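You operate a simulated robot arm through the tools that you are given. There is no shell and no other tool. Be economical: measure what you need, move in short steps, check, and stop when the job is done.

You run a simulated robot arm. Do the job below in one go: nothing can be reset, and whatever is moved stays where it is left.

Task
Start the water heater and bring it to about the heat on the job card.
Fine: open the flow and return valves before switching on; within 2 degrees on the display will do.

Only the result counts: the job must be done as asked and must still hold three seconds after the hand-in. Knocking over, shifting, dropping, spilling or breaking anything else fails it.

Robot
A 6-joint arm with a two-finger gripper on a trunk, on a base that drives. Base frame: it is fixed to the floor where the robot stands at the start and does not move with it; the origin is under the middle of the robot, x ahead of it, y to its left, z up. Units: m, rad, N and s.
With the tool pointing down near the work surface it reaches from about 0.1 to 0.74 m from the robot's upright axis, wherever it stands. Its first joint turns from -2.897 to 2.897 rad. Places, roughly: bleed valve [1.1, -0.2, 1.1]; fill valve [1, -0.1, 1]; flow valve [0.9, 0.2, 1]; heater switch [0.6, 0.1, 0.8]; return valve [0.9, 0, 1]. Payload 2.45 kg.
Tool frame: the origin (TCP) lies between the finger pads and is the grasp point; the fingertips stand 0.026 m ahead of it; z points along the fingers, y is the line along which they close. Largest opening 0.096 m; the body of the gripper starts 0.069 m behind the TCP.
Orientation is told as [roll, pitch, yaw] about the base's x, y, z axes, in that order, counted from this pose: with the fingers straight down and closing along the base's y, the tool's x points along the base's -x, its y along +y and its z along -z.

Tools
- The arm moves only by the tool apply_moves. Its argument "moves" is a list that holds one entry, the list of rows, each a list of 6 numbers: the shift along the tool's x, y, z in m, then the turn, a rotation vector about the tool's x, y, z in rad. In form: [[[x, y, z, wx, wy, wz], ...]]. A call has 1 to 12 rows; each row shifts and turns the commanded pose from where the row before left it, along the tool's axes as they then stand. "grip" is the closure in counts, from 0 (fully open) to 255 (shut), set as the call begins (left out, the last holds). Rows are played at 5 a second. More than 0.05 m and 0.15 rad between two rows, or a gripper value outside its range, and nothing of the call is played. Where a pose cannot be reached the arm comes as near as it can. A force on the tool above 60 N (or 10 N above the force at the start of the call, whichever is more), or a blocked arm, ends the call early, and 0.2 s more pass. The fingers move at their own pace and stop on an object; they squeeze with about 38 N. The grip force told is the motor's: it shows also when the fingers shut on nothing. Time passes only in rows, and 0.2 s behind the last, so rows that do not move let the fingers close. It gives the time, the measured TCP pose, the force on the tool (base axes), the opening and the grip force at its end, in the units of the frame above (readings bear some noise), with the torque about the TCP (base axes, N m) and any sound that the robot's microphone picked up.
- Cameras (640 x 400 px; columns grow to the right, rows downward): "scene" is now at [0.0288, 0.1295, 1.145]; the picture's right is [-0.30, -0.95, 0.00], its down [-0.30, 0.09, -0.95] and it looks along [0.91, -0.29, -0.31] (base axes); focal length 276 px, centre (320, 200). "wrist" rides on the gripper at [0.082, 0.003, -0.098] in the tool frame; the picture's right is [-0.04, 1.00, 0.00], its down [-0.73, -0.03, -0.68] and it looks along [-0.68, -0.03, 0.73] (tool axes); focal length 256 px, centre (320, 200). There is no depth. A picture from a camera that has moved, and an enlarged one, comes with that camera's place and axes in the base frame and with its lens.
- capture(camera): a new picture of that camera. No time passes.
- lift_body(by): slides the trunk up (or, below 0, down) by that many m; the arm and the scene camera ride with it, the base frame stays. It gives what a move gives, with no picture.
- steer(legs): drives the robot by 1 to 6 legs, each [ahead, turn to the left] in m and rad, along the robot's own axes; the way and the turn of a leg run together, so that a leg with both is an arc; at most 1.5 m and 3.142 rad a leg. The arm and the cameras ride along, it lands a little off, and it stops where it bumps. It gives what a move gives.
- turn_head(pan, tilt): turns the head with the scene camera to pan (to the left, within 2.705 rad either way) and tilt (down, from -0.506 to 1.204), counted from straight ahead of the robot. It gives what a move gives.
- enlarge(camera, box): a new picture of the part [left, top, right, bottom] of that camera's present view, enlarged. No time passes.
- finish_job(): hands the job in; it is judged then, once.

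Work in short steps. Places have to be worked out from the pictures, the camera data and where the tool is seen: move nearer, look again, correct. Check each grasp and each placing, and mend what went wrong. You have 120 turns and 98 pictures in all, those below and enlarged ones among them. Open the gripper and draw the arm clear of the work before you hand the job in, unless the task says otherwise; then end with one line.

The tools are called after "Call:" as name(argument=value, ...) on one line, values as JSON. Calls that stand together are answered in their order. apply_moves: Moves the arm, as the interface text tells. Its arguments: {"type":"object","properties":{"moves":{"type":"array","items":{"type":"array","items":{"type":"array","items":{"type":"number"}}}},"grip":{"type":"number"}},"required":["moves"]} The other tools are called the same way: lift_body (by) slides the trunk up or down; steer (legs) drives the base; turn_head (pan, tilt) turns the head that bears the scene camera; capture (camera) takes a picture; enlarge (camera, box) takes an enlarged picture of a part of a camera's view; finish_job () hands the job in.

At the start:

```text
time: 0.0
tcp_pos: [0.4251, -0.1223, 0.999]
tcp_rot: [0.0, 0.001, 0.0]
ft_force: [-0.2, -0.4, 0.2]
moment: [0.04, -0.02, 0.01]
finger_gap: 0.0958
gripper_force: 0.1
trunk travel left (down, up): [-0.15, 0.0]
robot x, y, heading: [-0.0002, -0.002, 0.0]
head pan, tilt: [-0.305, 0.316]
```

scene: 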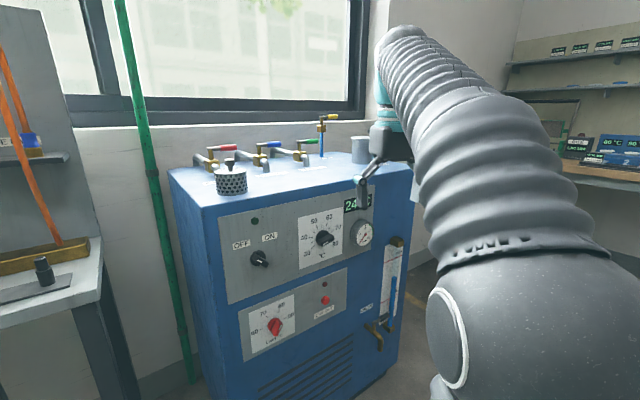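
wrist: 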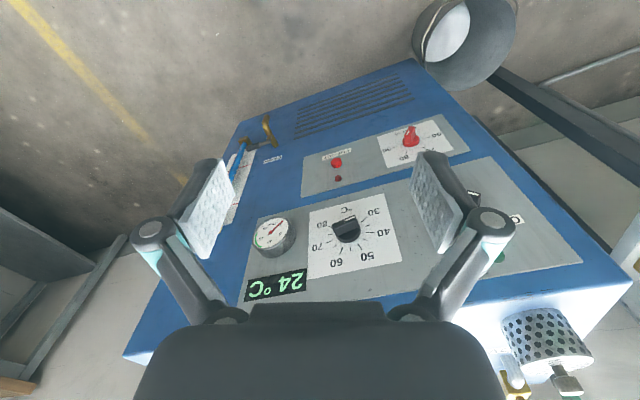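

I see the heater with its switch, thermostat dial, limiter and valves on top. First I look closer at the panel and valves, and at the right shelf, for the job card.

Call:
enlarge(camera="scene", box=[160, 100, 420, 262])

Call:
enlarge(camera="scene", box=[500, 20, 640, 200])

Call:
enlarge(camera="scene", box=[200, 180, 420, 380])

Call:
enlarge(camera="scene", box=[0, 100, 120, 300])

```text
2.46 times, centred on (290, 181) of scene
camera zoom: at [0.0288, 0.1295, 1.145], right [-0.3, -0.95, 0.0], down [-0.3, 0.09, -0.95], along [0.91, -0.29, -0.31], focal length 678 px, centre (394, 247)
```

zoom: 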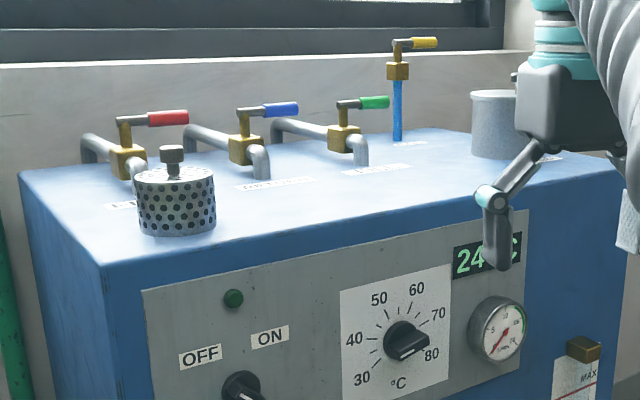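

```text
2.22 times, centred on (570, 110) of scene
camera zoom: at [0.0288, 0.1295, 1.145], right [-0.3, -0.95, 0.0], down [-0.3, 0.09, -0.95], along [0.91, -0.29, -0.31], focal length 612 px, centre (-236, 400)
```

zoom: 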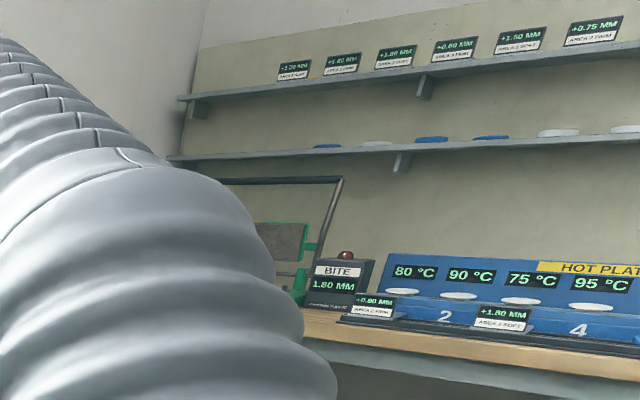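

```text
2.00 times, centred on (310, 280) of scene
camera zoom: at [0.0288, 0.1295, 1.145], right [-0.3, -0.95, 0.0], down [-0.3, 0.09, -0.95], along [0.91, -0.29, -0.31], focal length 551 px, centre (340, 40)
```

zoom: 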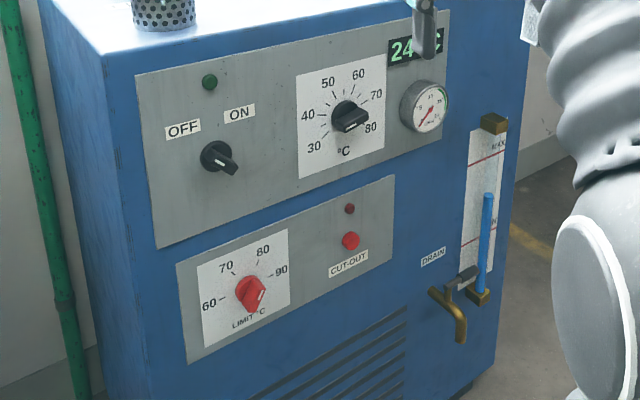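

```text
2.00 times, centred on (60, 200) of scene
camera zoom: at [0.0288, 0.1295, 1.145], right [-0.3, -0.95, 0.0], down [-0.3, 0.09, -0.95], along [0.91, -0.29, -0.31], focal length 551 px, centre (840, 200)
```

zoom: 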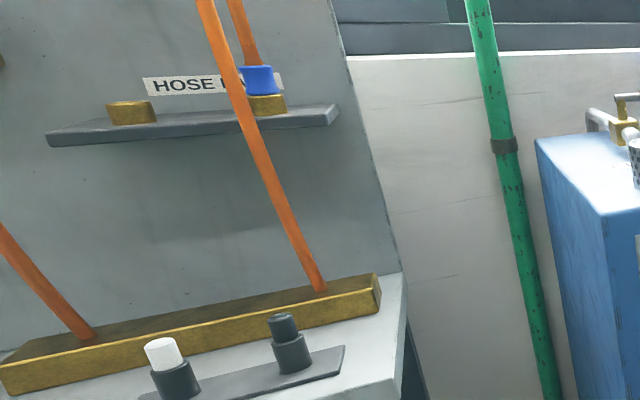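

The red/blue/green lever valves appear crosswise (closed). The job card isn't visible yet, so I turn the head around to find it.

Call:
turn_head(pan=0.9, tilt=0.2)

Call:
capture(camera="scene")

Call:
turn_head(pan=-1.3, tilt=0.25)

Call:
capture(camera="scene")

```text
time: 1.4
tcp_pos: [0.4257, -0.1225, 0.9994]
tcp_rot: [0.001, 0.0, 0.0]
ft_force: [-0.1, -0.5, 0.6]
moment: [0.04, -0.01, 0.0]
finger_gap: 0.0958
gripper_force: 0.0
trunk travel left (down, up): [-0.15, 0.0]
robot x, y, heading: [0.0023, -0.0008, 0.001]
head pan, tilt: [0.901, 0.201]
```

```text
91 pictures are left
camera scene: at [-0.0023, 0.2305, 1.1558], right [0.78, -0.62, 0.0], down [-0.12, -0.16, -0.98], along [0.61, 0.77, -0.2], focal length 276 px, centre (320, 200)
```

scene: 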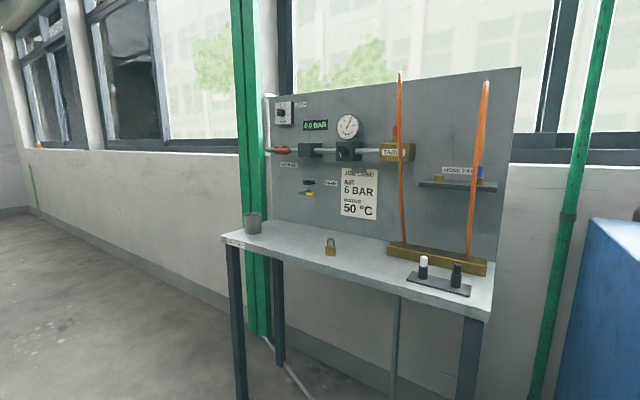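

```text
time: 3.5
tcp_pos: [0.4249, -0.1237, 1.0011]
tcp_rot: [0.001, 0.001, 0.001]
ft_force: [-0.5, -0.6, 1.0]
moment: [-0.01, 0.0, 0.0]
finger_gap: 0.0959
gripper_force: 0.0
trunk travel left (down, up): [-0.15, 0.0]
robot x, y, heading: [0.0003, 0.0015, -0.002]
head pan, tilt: [-1.3, 0.25]
```

```text
90 pictures are left
camera scene: at [-0.0353, 0.0676, 1.1512], right [-0.96, -0.27, 0.0], down [-0.07, 0.24, -0.97], along [0.26, -0.93, -0.25], focal length 276 px, centre (320, 200)
```

scene: 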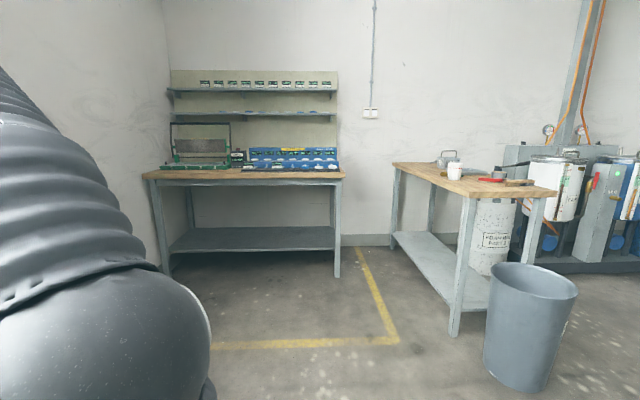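

The job card sits on the left board. I turn back and enlarge it to be sure.

Call:
turn_head(pan=0.9, tilt=0.2)

Call:
enlarge(camera="scene", box=[320, 155, 400, 230])

Call:
turn_head(pan=-0.1, tilt=0.3)

Call:
enlarge(camera="scene", box=[180, 90, 460, 265])

```text
time: 5.5
tcp_pos: [0.4255, -0.1236, 1.0004]
tcp_rot: [0.001, 0.002, -0.001]
ft_force: [-0.3, 0.8, -0.6]
moment: [-0.01, 0.0, -0.02]
finger_gap: 0.0961
gripper_force: 0.1
trunk travel left (down, up): [-0.15, 0.0]
robot x, y, heading: [0.0037, -0.0008, -0.0]
head pan, tilt: [0.901, 0.201]
```

```text
5.33 times, centred on (360, 192) of scene
camera zoom: at [-0.0023, 0.2305, 1.1558], right [0.78, -0.62, 0.0], down [-0.12, -0.16, -0.98], along [0.61, 0.77, -0.2], focal length 1470 px, centre (107, 240)
```

zoom: 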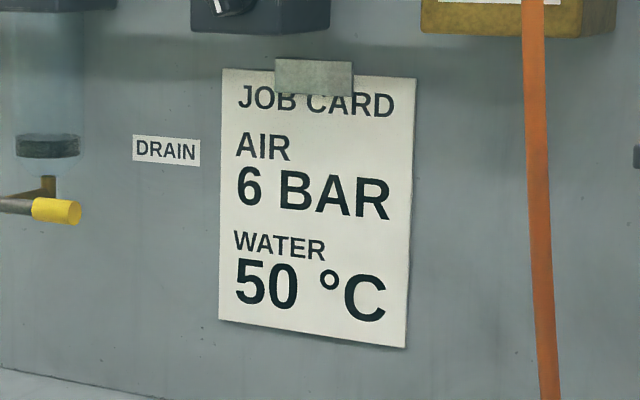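

```text
time: 6.8
tcp_pos: [0.4253, -0.1226, 1.0001]
tcp_rot: [0.001, 0.001, 0.0]
ft_force: [-0.2, -0.2, 0.4]
moment: [-0.02, 0.0, -0.02]
finger_gap: 0.096
gripper_force: 0.1
trunk travel left (down, up): [-0.15, 0.0]
robot x, y, heading: [-0.0024, -0.0003, -0.005]
head pan, tilt: [-0.099, 0.3]
```

```text
2.29 times, centred on (320, 178) of scene
camera zoom: at [0.0327, 0.1483, 1.1465], right [-0.1, -1.0, 0.0], down [-0.29, 0.03, -0.96], along [0.95, -0.09, -0.3], focal length 630 px, centre (320, 251)
```

zoom: 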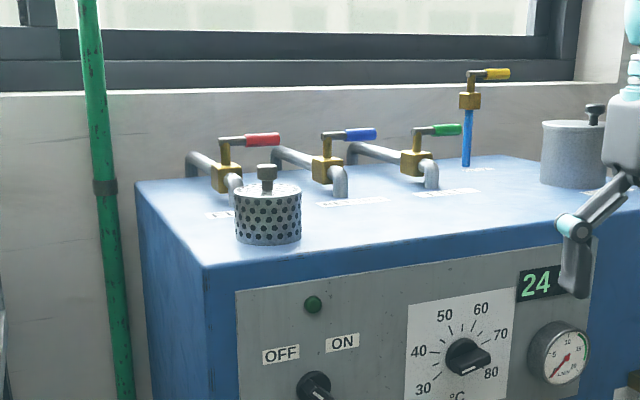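

Target is 50 °C. I raise the arm and swing it in toward the valves to look with the wrist camera from above.

Call:
apply_moves(moves=[[[0, 0, -0.05, 0, 0, 0], [0, 0, -0.05, 0, 0, 0], [0, 0, -0.05, 0, 0, 0], [0, 0, -0.05, 0, 0, 0], [0, 0.05, 0, 0, 0, 0], [0, 0.05, 0, 0, 0, 0], [0, 0.05, 0, 0, 0, 0], [0, 0.05, 0, 0, 0, 0], [-0.05, 0, 0, 0, 0, 0], [-0.05, 0, 0, 0, 0, 0]]])

Call:
capture(camera="wrist")

Call:
capture(camera="scene")

```text
time: 9.0
tcp_pos: [0.5152, 0.0804, 0.9914]
tcp_rot: [0.001, -0.005, 0.0]
ft_force: [-1.0, -0.8, 1.9]
moment: [0.02, -0.08, -0.02]
finger_gap: 0.0959
gripper_force: 0.1
out of reach, approached as far as the arm can: row 1, 2, 3, 4, 9, 10
trunk travel left (down, up): [-0.15, 0.0]
robot x, y, heading: [-0.0011, -0.0013, -0.004]
head pan, tilt: [-0.099, 0.3]
```

```text
87 pictures are left
camera wrist: at [0.4315, 0.0846, 1.0912], right [0.04, 1.0, 0.0], down [0.73, -0.03, 0.68], along [0.68, -0.03, -0.73], focal length 256 px, centre (320, 200)
```

wrist: 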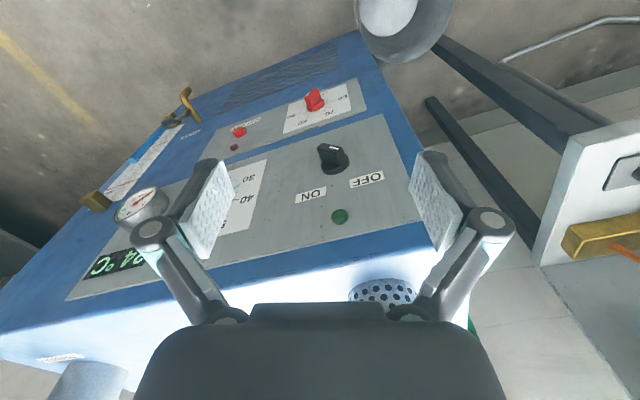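

```text
86 pictures are left
camera scene: at [0.032, 0.1483, 1.1465], right [-0.1, -1.0, 0.0], down [-0.29, 0.03, -0.96], along [0.95, -0.09, -0.3], focal length 276 px, centre (320, 200)
```

scene: 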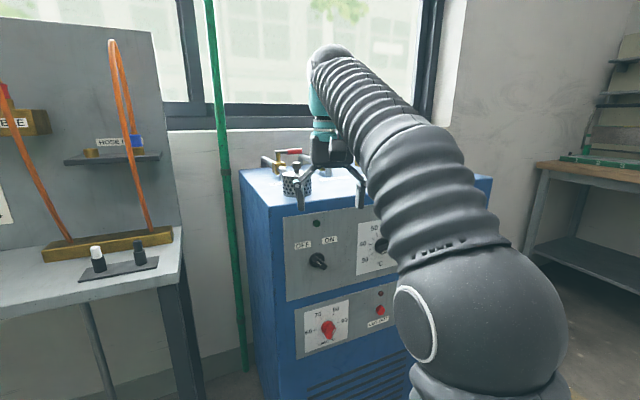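

With the tool straight down it can't go higher, so I pitch the tool to point forward, in steps.

Call:
apply_moves(moves=[[[0.02, 0, 0, 0, -0.15, 0], [0.02, 0, 0, 0, -0.15, 0], [0, 0, 0, 0, -0.15, 0], [0, 0, 0, 0, -0.15, 0], [0, 0, 0, 0, -0.15, 0], [0, 0, 0, 0, -0.15, 0], [0, 0, 0, 0, -0.15, 0], [0, 0, 0, 0, -0.15, 0], [0, 0, 0, 0, -0.15, 0]]])

Call:
capture(camera="scene")

```text
time: 11.0
tcp_pos: [0.4748, 0.0794, 0.9887]
tcp_rot: [0.001, -1.349, 0.002]
ft_force: [0.3, 0.2, 0.1]
moment: [-0.02, -0.02, -0.05]
finger_gap: 0.0959
gripper_force: 0.1
trunk travel left (down, up): [-0.15, 0.0]
robot x, y, heading: [-0.0045, 0.0005, 0.001]
head pan, tilt: [-0.099, 0.3]
```

```text
85 pictures are left
camera scene: at [0.0326, 0.1483, 1.1465], right [-0.1, -1.0, 0.0], down [-0.29, 0.03, -0.96], along [0.95, -0.09, -0.3], focal length 276 px, centre (320, 200)
```

scene: 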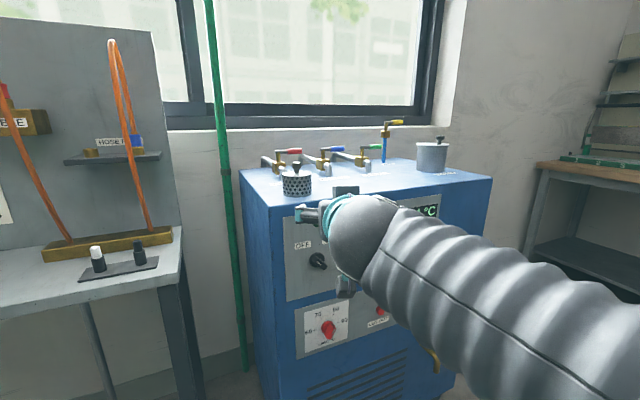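

Now I roll the tool half a turn about its own axis so the wrist camera rides on top.

Call:
apply_moves(moves=[[[0, 0, 0, 0, 0, 0.15], [0, 0, 0, 0, 0, 0.15], [0, 0, 0, 0, 0, 0.15], [0, 0, 0, 0, 0, 0.15], [0, 0, 0, 0, 0, 0.15], [0, 0, 0, 0, 0, 0.15], [0, 0, 0, 0, 0, 0.15], [0, 0, 0, 0, 0, 0.15], [0, 0, 0, 0, 0, 0.15], [0, 0, 0, 0, 0, 0.15], [0, 0, 0, 0, 0, 0.0708]]])

Call:
apply_moves(moves=[[[0, 0, 0, 0, 0, 0.15], [0, 0, 0, 0, 0, 0.15], [0, 0, 0, 0, 0, 0.15], [0, 0, 0, 0, 0, 0.15], [0, 0, 0, 0, 0, 0.15], [0, 0, 0, 0, 0, 0.15], [0, 0, 0, 0, 0, 0.15], [0, 0, 0, 0, 0, 0.15], [0, 0, 0, 0, 0, 0.15], [0, 0, 0, 0, 0, 0.15], [0, 0, 0, 0, 0, 0.0708]]])

Call:
capture(camera="wrist")

```text
time: 13.4
tcp_pos: [0.4749, 0.0797, 0.9887]
tcp_rot: [1.348, 0.0, -1.571]
ft_force: [0.1, -0.7, -0.3]
moment: [-0.01, -0.01, 0.02]
finger_gap: 0.0962
gripper_force: 0.0
trunk travel left (down, up): [-0.15, 0.0]
robot x, y, heading: [0.0001, -0.0022, 0.003]
head pan, tilt: [-0.099, 0.3]
```

```text
time: 15.8
tcp_pos: [0.4761, -0.0055, 1.0102]
tcp_rot: [-0.004, 1.35, -3.138]
ft_force: [-0.4, 0.2, 1.4]
moment: [-0.01, 0.01, 0.0]
finger_gap: 0.0958
gripper_force: 0.0
out of reach, approached as far as the arm can: row 3, 4, 5, 6, 7, 8, 9, 10, 11
trunk travel left (down, up): [-0.15, 0.0]
robot x, y, heading: [0.0023, -0.0047, -0.002]
head pan, tilt: [-0.099, 0.3]
```

```text
84 pictures are left
camera wrist: at [0.3987, -0.0078, 1.1136], right [0.0, -1.0, -0.04], down [-0.82, 0.02, -0.57], along [0.57, 0.03, -0.82], focal length 256 px, centre (320, 200)
```

wrist: 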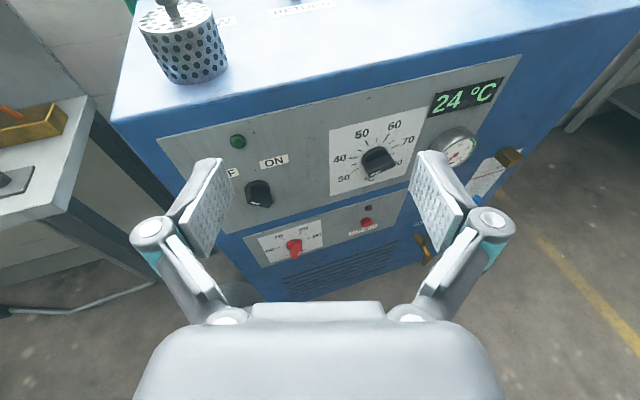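

The camera is now on top. I test that the arm can move up and forward in this posture.

Call:
apply_moves(moves=[[[0.04, 0, 0, 0, 0, 0], [0.04, 0, 0, 0, 0, 0], [0.04, -0.03, 0, 0, 0, 0], [0, -0.03, 0.02, 0, 0, 0], [0, -0.03, 0.02, 0, 0, 0]]])

Call:
capture(camera="wrist")

```text
time: 17.0
tcp_pos: [0.541, -0.0094, 1.1128]
tcp_rot: [0.011, 1.351, -3.115]
ft_force: [0.2, -0.6, 0.7]
moment: [0.0, 0.03, -0.01]
finger_gap: 0.096
gripper_force: 0.1
out of reach, approached as far as the arm can: row 2, 3, 4, 5
trunk travel left (down, up): [-0.15, 0.0]
robot x, y, heading: [-0.0009, -0.0018, 0.001]
head pan, tilt: [-0.099, 0.3]
```

```text
83 pictures are left
camera wrist: at [0.4625, -0.0128, 1.2163], right [0.01, -1.0, -0.04], down [-0.82, 0.02, -0.57], along [0.57, 0.03, -0.82], focal length 256 px, centre (320, 200)
```

wrist: 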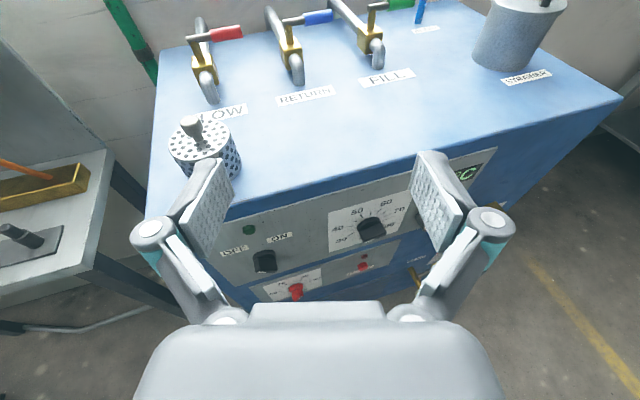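

Left motion is limited by the last joint, so I unwind the roll the other way round (a full turn back) to gain room.

Call:
apply_moves(moves=[[[0, 0, -0.03, 0, 0, -0.15], [0, 0, 0, 0, 0, -0.15], [0, 0, 0, 0, 0, -0.15], [0, 0, 0, 0, 0, -0.15], [0, 0, 0, 0, 0, -0.15], [0, 0, 0, 0, 0, -0.15], [0, 0, 0, 0, 0, -0.15], [0, 0, 0, 0, 0, -0.15], [0, 0, 0, 0, 0, -0.15], [0, 0, 0, 0, 0, -0.15], [0, 0, 0, 0, 0, -0.15], [0, 0, 0, 0, 0, -0.15]]])

Call:
apply_moves(moves=[[[0, 0, 0, 0, 0, -0.15], [0, 0, 0, 0, 0, -0.15], [0, 0, 0, 0, 0, -0.15], [0, 0, 0, 0, 0, -0.15], [0, 0, 0, 0, 0, -0.15], [0, 0, 0, 0, 0, -0.15], [0, 0, 0, 0, 0, -0.15], [0, 0, 0, 0, 0, -0.15], [0, 0, 0, 0, 0, -0.15], [0, 0, 0, 0, 0, -0.15], [0, 0, 0, 0, 0, -0.15], [0, 0, 0, 0, 0, -0.15]]])

Call:
apply_moves(moves=[[[0, 0, 0, 0, 0, -0.15], [0, 0, 0, 0, 0, -0.15], [0, 0, 0, 0, 0, -0.15], [0, 0, 0, 0, 0, -0.15], [0, 0, 0, 0, 0, -0.15], [0, 0, 0, 0, 0, -0.15], [0, 0, 0, 0, 0, -0.15], [0, 0, 0, 0, 0, -0.15], [0, 0, 0, 0, 0, -0.15], [0, 0, 0, 0, 0, -0.15], [0, 0, 0, 0, 0, -0.15], [0, 0, 0, 0, 0, -0.15]]])

Call:
apply_moves(moves=[[[0, 0, 0, 0, 0, -0.15], [0, 0, 0, 0, 0, -0.15], [0, 0, 0, 0, 0, -0.15], [0, 0, 0, 0, 0, -0.15], [0, 0, 0, 0, 0, -0.15], [0, 0, 0, 0, 0, -0.13]]])

```text
time: 19.6
tcp_pos: [0.5124, -0.0078, 1.1173]
tcp_rot: [1.344, -0.228, -1.518]
ft_force: [0.3, 0.1, 0.3]
moment: [0.02, -0.03, 0.02]
finger_gap: 0.0963
gripper_force: 0.1
trunk travel left (down, up): [-0.15, 0.0]
robot x, y, heading: [-0.0001, -0.0011, -0.002]
head pan, tilt: [-0.099, 0.3]
```

```text
time: 22.2
tcp_pos: [0.5136, -0.0091, 1.1178]
tcp_rot: [-1.1, -1.063, 1.154]
ft_force: [0.3, -0.3, -0.8]
moment: [-0.03, 0.01, -0.01]
finger_gap: 0.0959
gripper_force: 0.1
trunk travel left (down, up): [-0.15, 0.0]
robot x, y, heading: [-0.0013, 0.0008, 0.002]
head pan, tilt: [-0.099, 0.3]
```

```text
time: 24.8
tcp_pos: [0.5137, -0.0082, 1.1188]
tcp_rot: [-1.284, 0.667, 1.75]
ft_force: [-0.7, 0.2, -0.3]
moment: [0.0, 0.03, 0.0]
finger_gap: 0.0959
gripper_force: 0.1
trunk travel left (down, up): [-0.15, 0.0]
robot x, y, heading: [0.0017, -0.0027, 0.0]
head pan, tilt: [-0.099, 0.3]
```

```text
time: 26.2
tcp_pos: [0.5118, 0.0116, 1.1178]
tcp_rot: [-0.013, 1.349, 3.122]
ft_force: [0.0, -0.9, -0.4]
moment: [-0.01, 0.0, 0.01]
finger_gap: 0.0962
gripper_force: 0.0
out of reach, approached as far as the arm can: row 5, 6
trunk travel left (down, up): [-0.15, 0.0]
robot x, y, heading: [0.0026, 0.0007, -0.001]
head pan, tilt: [-0.099, 0.3]
```

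Now leftward travel should be free; I move left and up and look.

Call:
apply_moves(moves=[[[0.02, -0.04, 0, 0, 0, 0], [0.02, -0.04, 0, 0, 0, 0], [0.02, -0.04, 0.0, 0, 0, 0], [0, 0, 0.03, 0, 0, 0], [0, 0, 0.03, 0, 0, 0]]])

Call:
capture(camera="wrist")

Call:
capture(camera="scene")

```text
time: 27.4
tcp_pos: [0.5844, 0.1334, 1.164]
tcp_rot: [-0.022, 1.35, 3.117]
ft_force: [-1.0, -0.3, 0.7]
moment: [-0.03, 0.03, 0.02]
finger_gap: 0.096
gripper_force: 0.0
trunk travel left (down, up): [-0.15, 0.0]
robot x, y, heading: [0.0009, 0.0018, 0.001]
head pan, tilt: [-0.099, 0.3]
```

```text
82 pictures are left
camera wrist: at [0.5052, 0.1299, 1.2663], right [-0.01, -1.0, -0.04], down [-0.82, 0.03, -0.57], along [0.57, 0.03, -0.82], focal length 256 px, centre (320, 200)
```

wrist: 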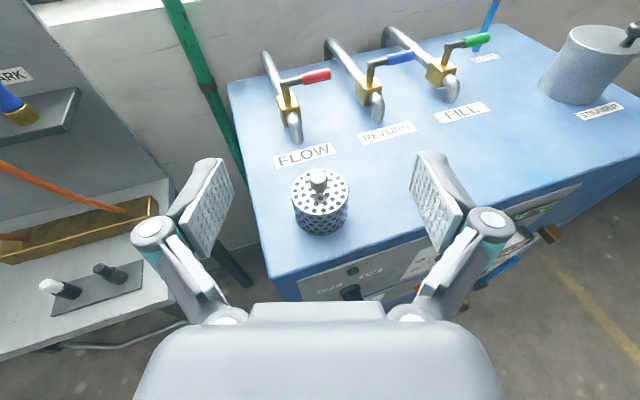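

```text
81 pictures are left
camera scene: at [0.0323, 0.1483, 1.1465], right [-0.1, -1.0, 0.0], down [-0.29, 0.03, -0.96], along [0.95, -0.09, -0.3], focal length 276 px, centre (320, 200)
```

scene: 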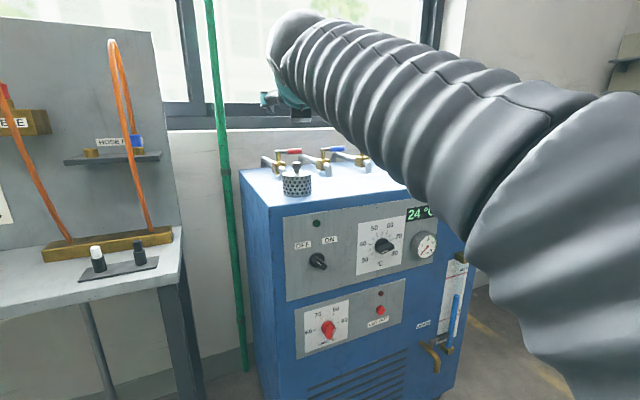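

Excellent view with labels. I enlarge both valves for triangulation.

Call:
enlarge(camera="wrist", box=[230, 20, 450, 158])

Call:
enlarge(camera="scene", box=[220, 120, 400, 233])

```text
2.90 times, centred on (340, 89) of wrist
camera zoom: at [0.5052, 0.1299, 1.2663], right [-0.01, -1.0, -0.04], down [-0.82, 0.03, -0.57], along [0.57, 0.03, -0.82], focal length 742 px, centre (262, 522)
```

zoom: 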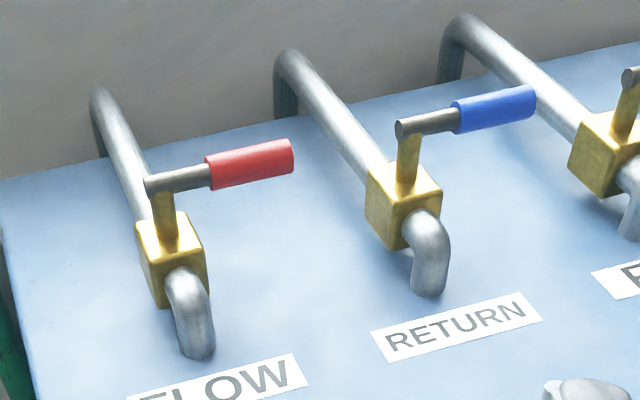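

```text
3.54 times, centred on (310, 176) of scene
camera zoom: at [0.0323, 0.1483, 1.1465], right [-0.1, -1.0, 0.0], down [-0.29, 0.03, -0.96], along [0.95, -0.09, -0.3], focal length 975 px, centre (355, 283)
```

zoom: 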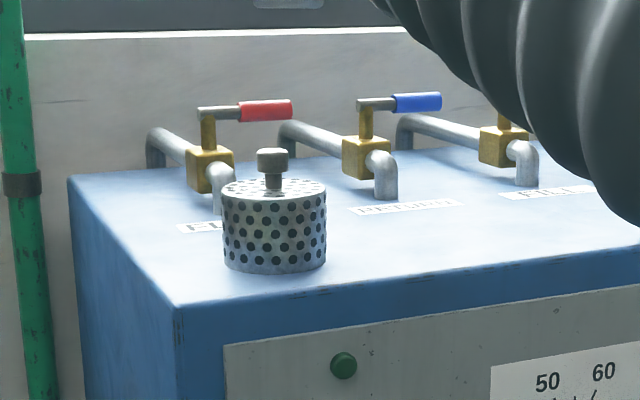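

Flow lever: pivot ≈ (0.90, 0.198, 1.033), tip ≈ (0.929, 0.12, 1.032); heater is yawed ~20°. I need to drive nearer, so I look down to check clearance between the base and heater.

Call:
turn_head(pan=0.1, tilt=1.15)

Call:
capture(camera="scene")

```text
time: 28.6
tcp_pos: [0.5857, 0.1338, 1.1617]
tcp_rot: [-0.023, 1.349, 3.12]
ft_force: [0.1, -0.6, 0.1]
moment: [0.0, 0.0, 0.02]
finger_gap: 0.0958
gripper_force: 0.1
trunk travel left (down, up): [-0.15, 0.0]
robot x, y, heading: [-0.0002, -0.0019, 0.005]
head pan, tilt: [0.099, 1.15]
```

```text
78 pictures are left
camera scene: at [-0.0009, 0.1635, 1.0773], right [0.1, -1.0, 0.0], down [-0.91, -0.09, -0.41], along [0.41, 0.04, -0.91], focal length 276 px, centre (320, 200)
```

scene: 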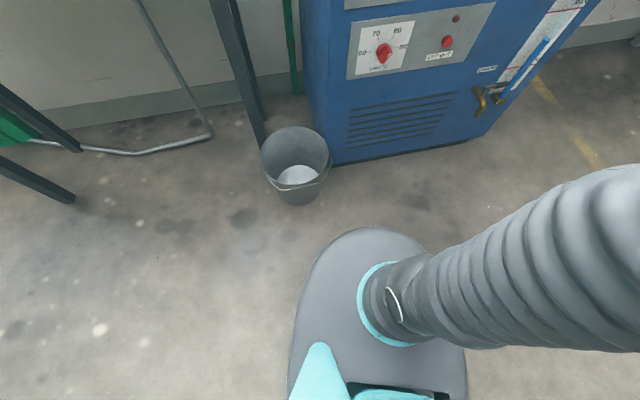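

There is a bucket at the heater's left front, but ahead seems clear for a short move. I drive 0.1 m ahead and check.

Call:
steer(legs=[[0.1, 0]])

Call:
capture(camera="scene")

Call:
capture(camera="wrist")

```text
time: 29.7
tcp_pos: [0.6831, 0.1343, 1.1639]
tcp_rot: [-0.022, 1.349, 3.122]
ft_force: [-0.6, -0.7, 0.1]
moment: [0.01, 0.0, -0.01]
finger_gap: 0.0961
gripper_force: 0.0
trunk travel left (down, up): [-0.15, 0.0]
robot x, y, heading: [0.0998, 0.002, 0.003]
head pan, tilt: [0.099, 1.15]
```

```text
77 pictures are left
camera scene: at [0.099, 0.1636, 1.0773], right [0.1, -0.99, 0.0], down [-0.91, -0.09, -0.41], along [0.41, 0.04, -0.91], focal length 276 px, centre (320, 200)
```

scene: 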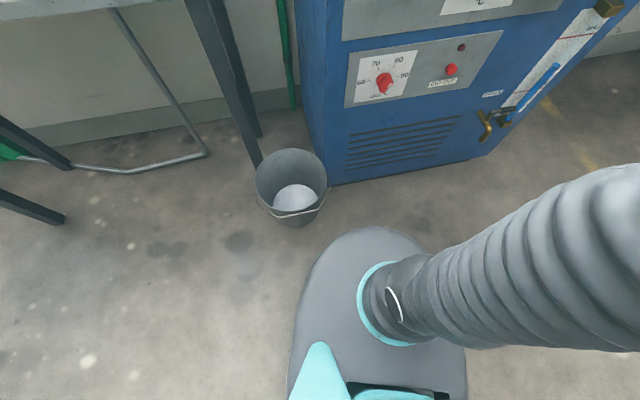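

```text
76 pictures are left
camera wrist: at [0.6059, 0.1312, 1.2656], right [-0.01, -1.0, -0.04], down [-0.82, 0.03, -0.57], along [0.57, 0.03, -0.82], focal length 256 px, centre (320, 200)
```

wrist: 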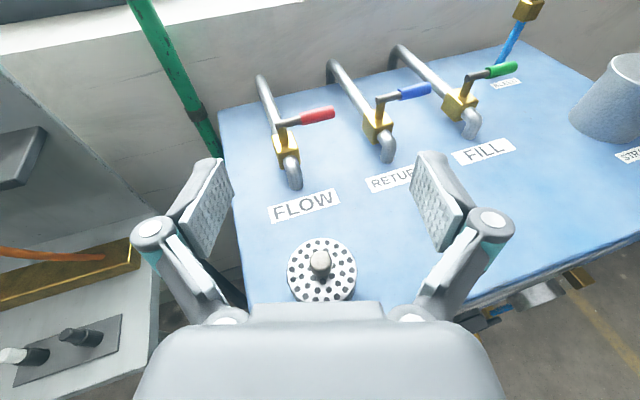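

Base is fine. The vent knob (top z≈1.03) is under the approach path, so I steepen the tool to ~41° down and close the fingers.

Call:
apply_moves(moves=[[[0, 0, 0.02, 0, -0.125, 0], [0, 0, 0.02, 0, -0.125, 0], [0, 0, 0.0, 0, -0.125, 0], [0, 0, 0.0, 0, -0.125, 0], [0, 0, 0, 0, 0, 0]]], grip=255)

Call:
capture(camera="wrist")

```text
time: 30.9
tcp_pos: [0.7234, 0.1353, 1.1513]
tcp_rot: [-0.007, 0.847, 3.137]
ft_force: [0.1, -0.1, -0.9]
moment: [0.03, -0.03, 0.02]
finger_gap: 0.0001
gripper_force: 28.4
trunk travel left (down, up): [-0.15, 0.0]
robot x, y, heading: [0.1027, 0.0004, 0.004]
head pan, tilt: [0.099, 1.15]
```

```text
75 pictures are left
camera wrist: at [0.7025, 0.1316, 1.2784], right [-0.02, -1.0, -0.03], down [-0.99, 0.03, -0.1], along [0.1, 0.03, -0.99], focal length 256 px, centre (320, 200)
```

wrist: 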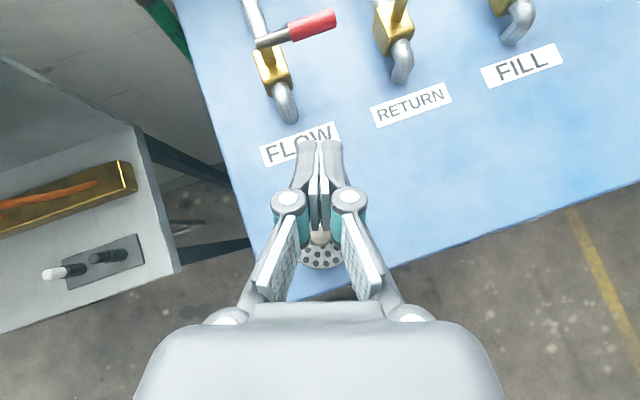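

The view is nearly top-down and confirms pivot ≈ (0.895,0.197). I move the closed fingers to just in front of the red lever at (0.855, 0.125, 1.037).

Call:
apply_moves(moves=[[[0.0166, 0.0033, 0.0439, 0, 0, 0], [0.0166, 0.0033, 0.0439, 0, 0, 0], [0.0166, 0.0033, 0.0439, 0, 0, 0], [-0.0236, 0, 0.0209, 0, 0, 0], [-0.0236, 0, 0.0209, 0, 0, 0]]])

Call:
capture(camera="wrist")

```text
time: 32.1
tcp_pos: [0.8581, 0.1219, 1.0558]
tcp_rot: [-0.006, 0.848, 3.136]
ft_force: [0.4, 0.9, 0.4]
moment: [-0.01, 0.03, 0.03]
finger_gap: 0.0
gripper_force: 28.8
out of reach, approached as far as the arm can: row 1, 2, 3, 4, 5
trunk travel left (down, up): [-0.15, 0.0]
robot x, y, heading: [0.0997, 0.0019, 0.006]
head pan, tilt: [0.099, 1.15]
```

```text
74 pictures are left
camera wrist: at [0.8383, 0.1195, 1.1834], right [-0.03, -1.0, -0.03], down [-0.99, 0.03, -0.1], along [0.1, 0.03, -0.99], focal length 256 px, centre (320, 200)
```

wrist: 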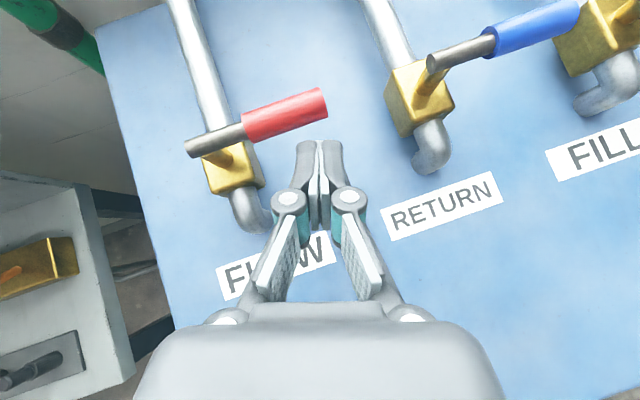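

I'm at the reach limit. I back the arm off and up, then drive another 0.1 m (bucket clearance computed ~6 cm).

Call:
apply_moves(moves=[[[-0.007, 0, -0.038, 0, 0, 0], [-0.007, 0, -0.038, 0, 0, 0], [-0.007, 0, -0.038, 0, 0, 0]]])

Call:
steer(legs=[[0.1, 0]])

Call:
capture(camera="scene")

Call:
capture(camera="wrist")

```text
time: 32.9
tcp_pos: [0.7679, 0.1265, 1.1258]
tcp_rot: [-0.008, 0.847, 3.137]
ft_force: [0.5, 0.5, -0.5]
moment: [-0.01, -0.02, -0.01]
finger_gap: 0.0001
gripper_force: 28.5
out of reach, approached as far as the arm can: row 1, 2
trunk travel left (down, up): [-0.15, 0.0]
robot x, y, heading: [0.0991, -0.0022, 0.004]
head pan, tilt: [0.099, 1.15]
```

```text
time: 34.1
tcp_pos: [0.8689, 0.1258, 1.1252]
tcp_rot: [-0.007, 0.849, 3.139]
ft_force: [-0.2, 0.1, 0.8]
moment: [-0.01, -0.02, -0.01]
finger_gap: 0.0001
gripper_force: 28.7
trunk travel left (down, up): [-0.15, 0.0]
robot x, y, heading: [0.202, -0.0002, 0.003]
head pan, tilt: [0.099, 1.15]
```

```text
73 pictures are left
camera scene: at [0.201, 0.1639, 1.0773], right [0.1, -0.99, 0.0], down [-0.91, -0.09, -0.41], along [0.41, 0.04, -0.91], focal length 276 px, centre (320, 200)
```

scene: 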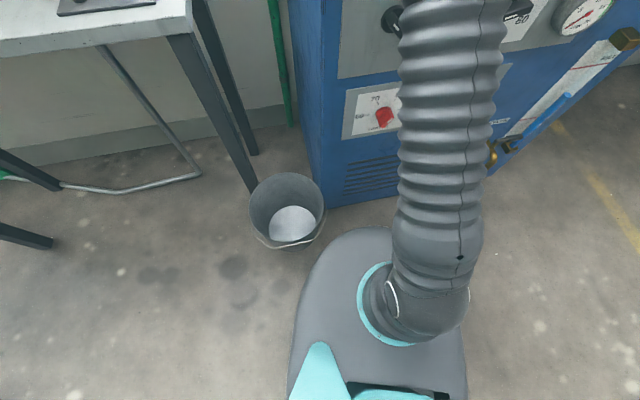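

```text
72 pictures are left
camera wrist: at [0.8496, 0.1236, 1.2537], right [-0.03, -1.0, -0.03], down [-0.99, 0.03, -0.1], along [0.1, 0.03, -0.99], focal length 256 px, centre (320, 200)
```

wrist: 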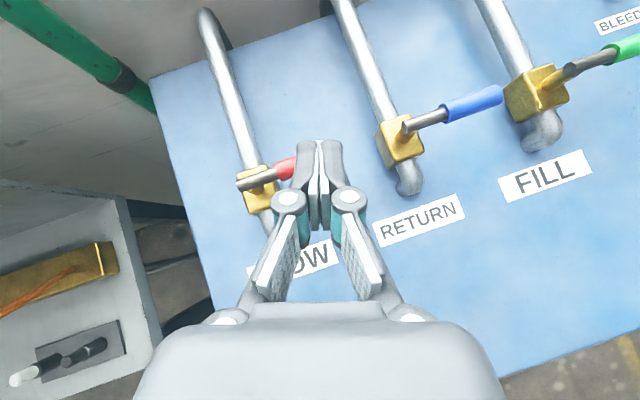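

Now I lower the fingers in front of the red lever and push it gently toward the wall to test the direction.

Call:
apply_moves(moves=[[[-0.0409, -0.002, 0.0201, 0, 0, 0], [-0.0409, -0.002, 0.0201, 0, 0, 0], [0, 0, 0, 0, 0, 0]]])

Call:
apply_moves(moves=[[[0.0129, -0.0022, 0.0146, 0, 0, 0], [0.0129, -0.0023, 0.0146, 0, 0, 0], [0.0052, -0.0022, 0.0058, 0, 0, 0], [0.0052, -0.0022, 0.0058, 0, 0, 0], [0.0052, -0.0022, 0.0058, 0, 0, 0], [0.0052, -0.0022, 0.0058, 0, 0, 0]]])

Call:
capture(camera="wrist")

```text
time: 34.9
tcp_pos: [0.8826, 0.1269, 1.1164]
tcp_rot: [-0.007, 0.847, 3.138]
ft_force: [0.2, -0.5, -0.2]
moment: [0.03, 0.0, 0.01]
finger_gap: 0.0001
gripper_force: 28.7
out of reach, approached as far as the arm can: row 1, 2
trunk travel left (down, up): [-0.15, 0.0]
robot x, y, heading: [0.2028, -0.0005, -0.0]
head pan, tilt: [0.099, 1.15]
```

```text
time: 36.3
tcp_pos: [0.9136, 0.1351, 1.0924]
tcp_rot: [-0.008, 0.85, 3.136]
ft_force: [0.5, 0.0, 0.5]
moment: [-0.01, -0.03, 0.01]
finger_gap: 0.0
gripper_force: 28.0
out of reach, approached as far as the arm can: row 1, 2, 3, 4, 5, 6
trunk travel left (down, up): [-0.15, 0.0]
robot x, y, heading: [0.2006, 0.0016, 0.002]
head pan, tilt: [0.099, 1.15]
```

```text
71 pictures are left
camera wrist: at [0.8939, 0.1328, 1.221], right [-0.03, -1.0, -0.03], down [-0.99, 0.03, -0.1], along [0.1, 0.03, -0.99], focal length 256 px, centre (320, 200)
```

wrist: 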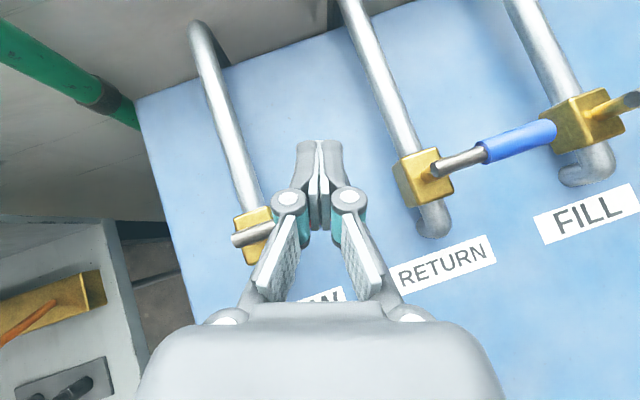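

The arm resisted moving in/down here, likely a joint limit. I test a pure straight-down motion, and the dependence on tilt.

Call:
apply_moves(moves=[[[-0.03, 0, -0.034, 0, 0, 0], [-0.03, 0, -0.034, 0, 0, 0]]])

Call:
apply_moves(moves=[[[0, 0, 0, 0, 0.12, 0], [0, 0, 0, 0, 0.12, 0]]])

Call:
apply_moves(moves=[[[-0.02, 0, 0.01, 0, 0, 0], [-0.02, 0, 0.01, 0, 0, 0]]])

Call:
turn_head(pan=-0.1, tilt=0.3)

Call:
capture(camera="scene")

```text
time: 36.9
tcp_pos: [0.8531, 0.1307, 1.1342]
tcp_rot: [-0.007, 0.845, 3.139]
ft_force: [-0.1, 0.3, 0.0]
moment: [-0.04, 0.01, -0.01]
finger_gap: 0.0
gripper_force: 28.2
out of reach, approached as far as the arm can: row 1, 2
trunk travel left (down, up): [-0.15, 0.0]
robot x, y, heading: [0.2033, 0.0005, 0.001]
head pan, tilt: [0.099, 1.15]
```

```text
time: 37.5
tcp_pos: [0.8821, 0.1323, 1.1802]
tcp_rot: [-0.009, 1.087, 3.134]
ft_force: [-0.6, -1.0, -0.3]
moment: [0.01, -0.02, -0.03]
finger_gap: 0.0001
gripper_force: 29.0
out of reach, approached as far as the arm can: row 1, 2
trunk travel left (down, up): [-0.15, 0.0]
robot x, y, heading: [0.2019, 0.0004, -0.001]
head pan, tilt: [0.099, 1.15]
```

```text
time: 38.1
tcp_pos: [0.8979, 0.1326, 1.1693]
tcp_rot: [-0.008, 1.088, 3.134]
ft_force: [-0.4, 0.5, 0.1]
moment: [-0.02, 0.0, -0.02]
finger_gap: 0.0001
gripper_force: 28.7
out of reach, approached as far as the arm can: row 1, 2
trunk travel left (down, up): [-0.15, 0.0]
robot x, y, heading: [0.2027, -0.0039, 0.004]
head pan, tilt: [0.099, 1.15]
```

```text
time: 39.3
tcp_pos: [0.8976, 0.1325, 1.1686]
tcp_rot: [-0.011, 1.086, 3.135]
ft_force: [0.5, -0.4, 0.1]
moment: [-0.02, -0.02, -0.02]
finger_gap: 0.0
gripper_force: 28.6
trunk travel left (down, up): [-0.15, 0.0]
robot x, y, heading: [0.1982, 0.0018, -0.001]
head pan, tilt: [-0.099, 0.3]
```

```text
70 pictures are left
camera scene: at [0.2347, 0.1488, 1.1464], right [-0.1, -1.0, 0.0], down [-0.3, 0.03, -0.95], along [0.95, -0.09, -0.3], focal length 276 px, centre (320, 200)
```

scene: 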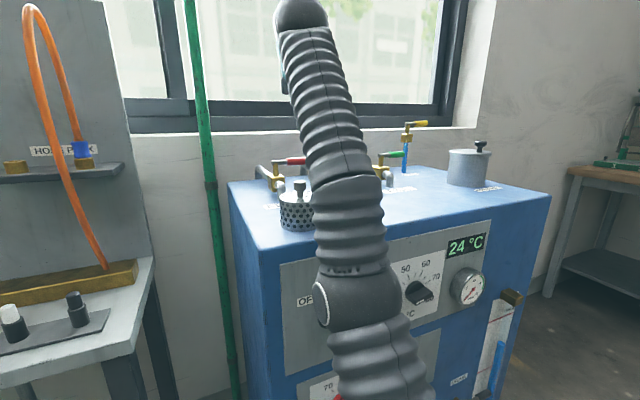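

The arm appears stretched straight (elbow singularity). I command a larger inward/down move to make the elbow bend again.

Call:
apply_moves(moves=[[[-0.03, 0, -0.039, 0, 0, 0], [-0.03, 0, -0.039, 0, 0, 0], [-0.03, 0, -0.039, 0, 0, 0], [0, 0, -0.05, 0, 0, 0], [0, 0, -0.05, 0, 0, 0]]])

Call:
capture(camera="scene")

```text
time: 40.5
tcp_pos: [0.7331, 0.1323, 1.2547]
tcp_rot: [-0.011, 1.087, 3.132]
ft_force: [-0.8, 0.0, 0.0]
moment: [0.0, -0.01, 0.03]
finger_gap: 0.0001
gripper_force: 28.5
out of reach, approached as far as the arm can: row 1, 2, 3, 5
trunk travel left (down, up): [-0.15, 0.0]
robot x, y, heading: [0.2052, -0.0007, 0.003]
head pan, tilt: [-0.099, 0.3]
```

```text
69 pictures are left
camera scene: at [0.2348, 0.1486, 1.1464], right [-0.1, -1.0, 0.0], down [-0.29, 0.03, -0.96], along [0.95, -0.09, -0.3], focal length 276 px, centre (320, 200)
```

scene: 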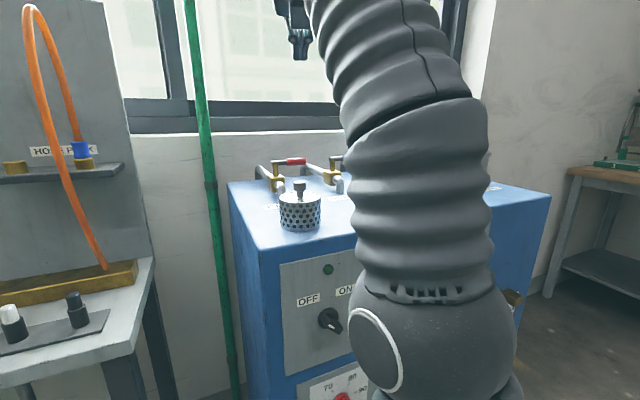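

Still on the reach sphere. I command straight down for several rows.

Call:
apply_moves(moves=[[[-0.0443, 0, 0.0232, 0, 0, 0], [-0.0443, 0, 0.0232, 0, 0, 0], [-0.0443, 0, 0.0232, 0, 0, 0]]])

Call:
apply_moves(moves=[[[-0.0232, 0, -0.0443, 0, 0, 0], [-0.0232, 0, -0.0443, 0, 0, 0]]])

```text
time: 41.3
tcp_pos: [0.7334, 0.132, 1.1056]
tcp_rot: [-0.013, 1.089, 3.134]
ft_force: [-1.4, 0.1, 0.2]
moment: [0.01, -0.01, 0.01]
finger_gap: 0.0001
gripper_force: 28.6
trunk travel left (down, up): [-0.15, 0.0]
robot x, y, heading: [0.1988, 0.0023, 0.001]
head pan, tilt: [-0.099, 0.3]
```

```text
time: 41.9
tcp_pos: [0.6327, 0.1336, 1.1055]
tcp_rot: [-0.009, 1.086, 3.137]
ft_force: [0.2, -0.2, -1.0]
moment: [-0.02, 0.03, -0.06]
finger_gap: 0.0
gripper_force: 28.7
trunk travel left (down, up): [-0.15, 0.0]
robot x, y, heading: [0.1996, -0.002, 0.004]
head pan, tilt: [-0.099, 0.3]
```

Freed. With tilt ~28° down there is still clearance over the vent knob; I advance to in front of the lever at z 1.10.

Call:
apply_moves(moves=[[[0.0197, 0.001, 0.0376, 0, 0, 0], [0.0197, 0.001, 0.0376, 0, 0, 0], [0.0197, 0.001, 0.0376, 0, 0, 0], [0.0197, 0.001, 0.0376, 0, 0, 0], [0.0197, 0, 0.0376, 0, 0, 0]]])

Call:
apply_moves(moves=[[[-0.029, 0, 0.0152, 0, 0, 0], [-0.029, 0, 0.0152, 0, 0, 0]]])

Call:
capture(camera="wrist")

```text
time: 43.1
tcp_pos: [0.8466, 0.1275, 1.1067]
tcp_rot: [-0.008, 1.088, 3.136]
ft_force: [-0.9, -0.2, 0.4]
moment: [-0.01, 0.0, 0.0]
finger_gap: 0.0002
gripper_force: 28.6
trunk travel left (down, up): [-0.15, 0.0]
robot x, y, heading: [0.2017, -0.0038, 0.001]
head pan, tilt: [-0.099, 0.3]
```

```text
time: 43.7
tcp_pos: [0.8457, 0.1279, 1.0417]
tcp_rot: [-0.012, 1.089, 3.134]
ft_force: [-0.7, 0.5, 0.9]
moment: [-0.01, 0.02, -0.03]
finger_gap: 0.0001
gripper_force: 28.9
trunk travel left (down, up): [-0.15, 0.0]
robot x, y, heading: [0.2007, 0.0037, 0.002]
head pan, tilt: [-0.099, 0.3]
```

```text
68 pictures are left
camera wrist: at [0.7958, 0.1252, 1.1618], right [-0.02, -1.0, -0.04], down [-0.94, 0.03, -0.34], along [0.34, 0.03, -0.94], focal length 256 px, centre (320, 200)
```

wrist: 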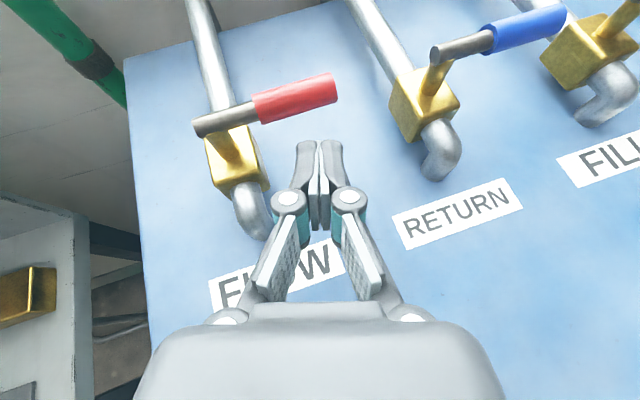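

Positioned right. I push the red lever toward the wall about 30° and check force and motion.

Call:
apply_moves(moves=[[[0.0158, -0.0065, 0.0301, 0, 0, 0], [0.0036, -0.0021, 0.0069, 0, 0, 0], [0.0036, -0.0022, 0.0069, 0, 0, 0], [0.0036, -0.0021, 0.0069, 0, 0, 0], [0.0036, -0.0022, 0.0069, 0, 0, 0]]])

Call:
capture(camera="wrist")

```text
time: 44.1
tcp_pos: [0.869, 0.1329, 1.0433]
tcp_rot: [-0.01, 1.08, 3.13]
ft_force: [-20.1, -3.3, 2.5]
moment: [0.01, -0.04, 0.05]
finger_gap: 0.0
gripper_force: 28.8
trunk travel left (down, up): [-0.15, 0.0]
robot x, y, heading: [0.2001, 0.0033, 0.005]
head pan, tilt: [-0.099, 0.3]
stopped in row 2: the force on the tool passed its limit at 78 N (the readings are from after the stop); the commanded pose is now the measured one
```

```text
67 pictures are left
camera wrist: at [0.8199, 0.1301, 1.163], right [-0.02, -1.0, -0.04], down [-0.94, 0.03, -0.33], along [0.33, 0.03, -0.94], focal length 256 px, centre (320, 200)
```

wrist: 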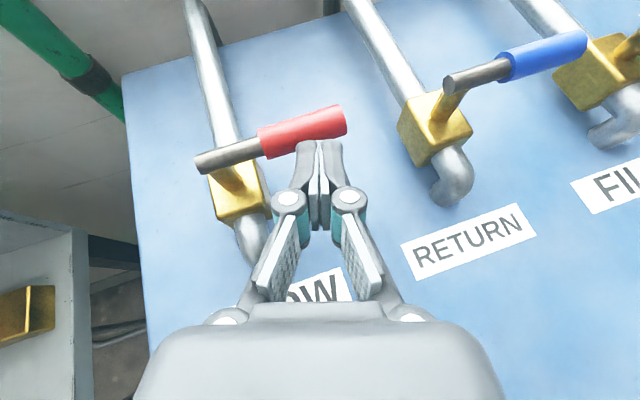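

Hard stop toward the wall, so the lever must turn toward the front. I need to hook it from behind with better reach: I retract the arm, then reposition the base to about (0.33, −0.10), away from the bucket.

Call:
apply_moves(moves=[[[-0.002, 0, -0.0425, 0, 0, 0], [-0.002, 0, -0.0425, 0, 0, 0], [-0.002, 0, -0.0425, 0, 0, 0], [-0.002, 0, -0.0425, 0, 0, 0], [-0.002, 0, -0.0425, 0, 0, 0], [-0.002, 0, -0.0425, 0, 0, 0]]])

Call:
steer(legs=[[0, -0.656], [0.164, 0], [0, 0.656]])

Call:
turn_head(pan=0.3, tilt=0.5)

Call:
capture(camera="scene")

Call:
capture(camera="wrist")

```text
time: 45.5
tcp_pos: [0.6401, 0.1342, 1.1524]
tcp_rot: [-0.006, 1.077, 3.134]
ft_force: [0.2, 0.3, -0.4]
moment: [0.0, 0.01, 0.0]
finger_gap: 0.0
gripper_force: 28.1
trunk travel left (down, up): [-0.15, 0.0]
robot x, y, heading: [0.2038, -0.0013, 0.007]
head pan, tilt: [-0.099, 0.3]
```

```text
time: 50.5
tcp_pos: [0.769, 0.0305, 1.1523]
tcp_rot: [-0.006, 1.077, 3.126]
ft_force: [0.1, 0.4, -0.1]
moment: [-0.01, 0.01, 0.01]
finger_gap: 0.0001
gripper_force: 28.2
trunk travel left (down, up): [-0.15, 0.0]
robot x, y, heading: [0.329, -0.1025, -0.006]
head pan, tilt: [-0.099, 0.3]
```

```text
time: 51.4
tcp_pos: [0.7689, 0.0295, 1.1525]
tcp_rot: [-0.007, 1.08, 3.126]
ft_force: [0.8, 0.0, 0.2]
moment: [0.01, 0.02, -0.01]
finger_gap: 0.0
gripper_force: 28.9
trunk travel left (down, up): [-0.15, 0.0]
robot x, y, heading: [0.3299, -0.1003, -0.006]
head pan, tilt: [0.3, 0.499]
```

```text
66 pictures are left
camera scene: at [0.3575, 0.0839, 1.1281], right [0.29, -0.96, 0.0], down [-0.46, -0.14, -0.88], along [0.84, 0.25, -0.48], focal length 276 px, centre (320, 200)
```

scene: 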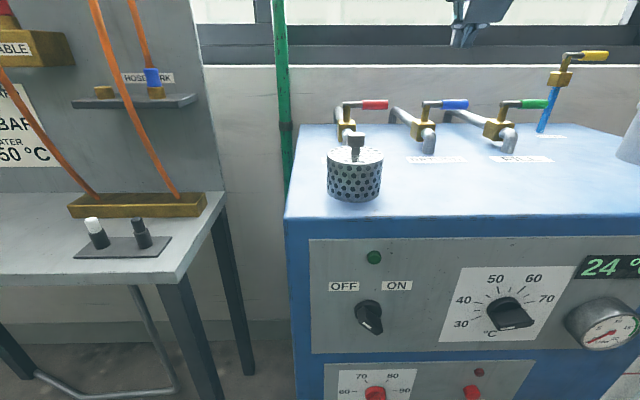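

```text
65 pictures are left
camera wrist: at [0.7204, 0.0279, 1.2727], right [-0.03, -1.0, -0.04], down [-0.94, 0.04, -0.33], along [0.33, 0.03, -0.94], focal length 256 px, centre (320, 200)
```

wrist: 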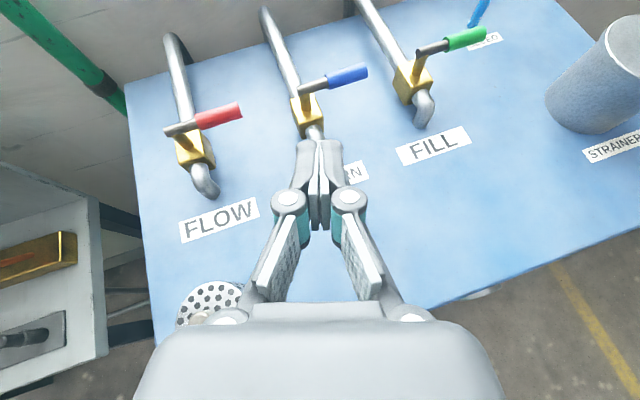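

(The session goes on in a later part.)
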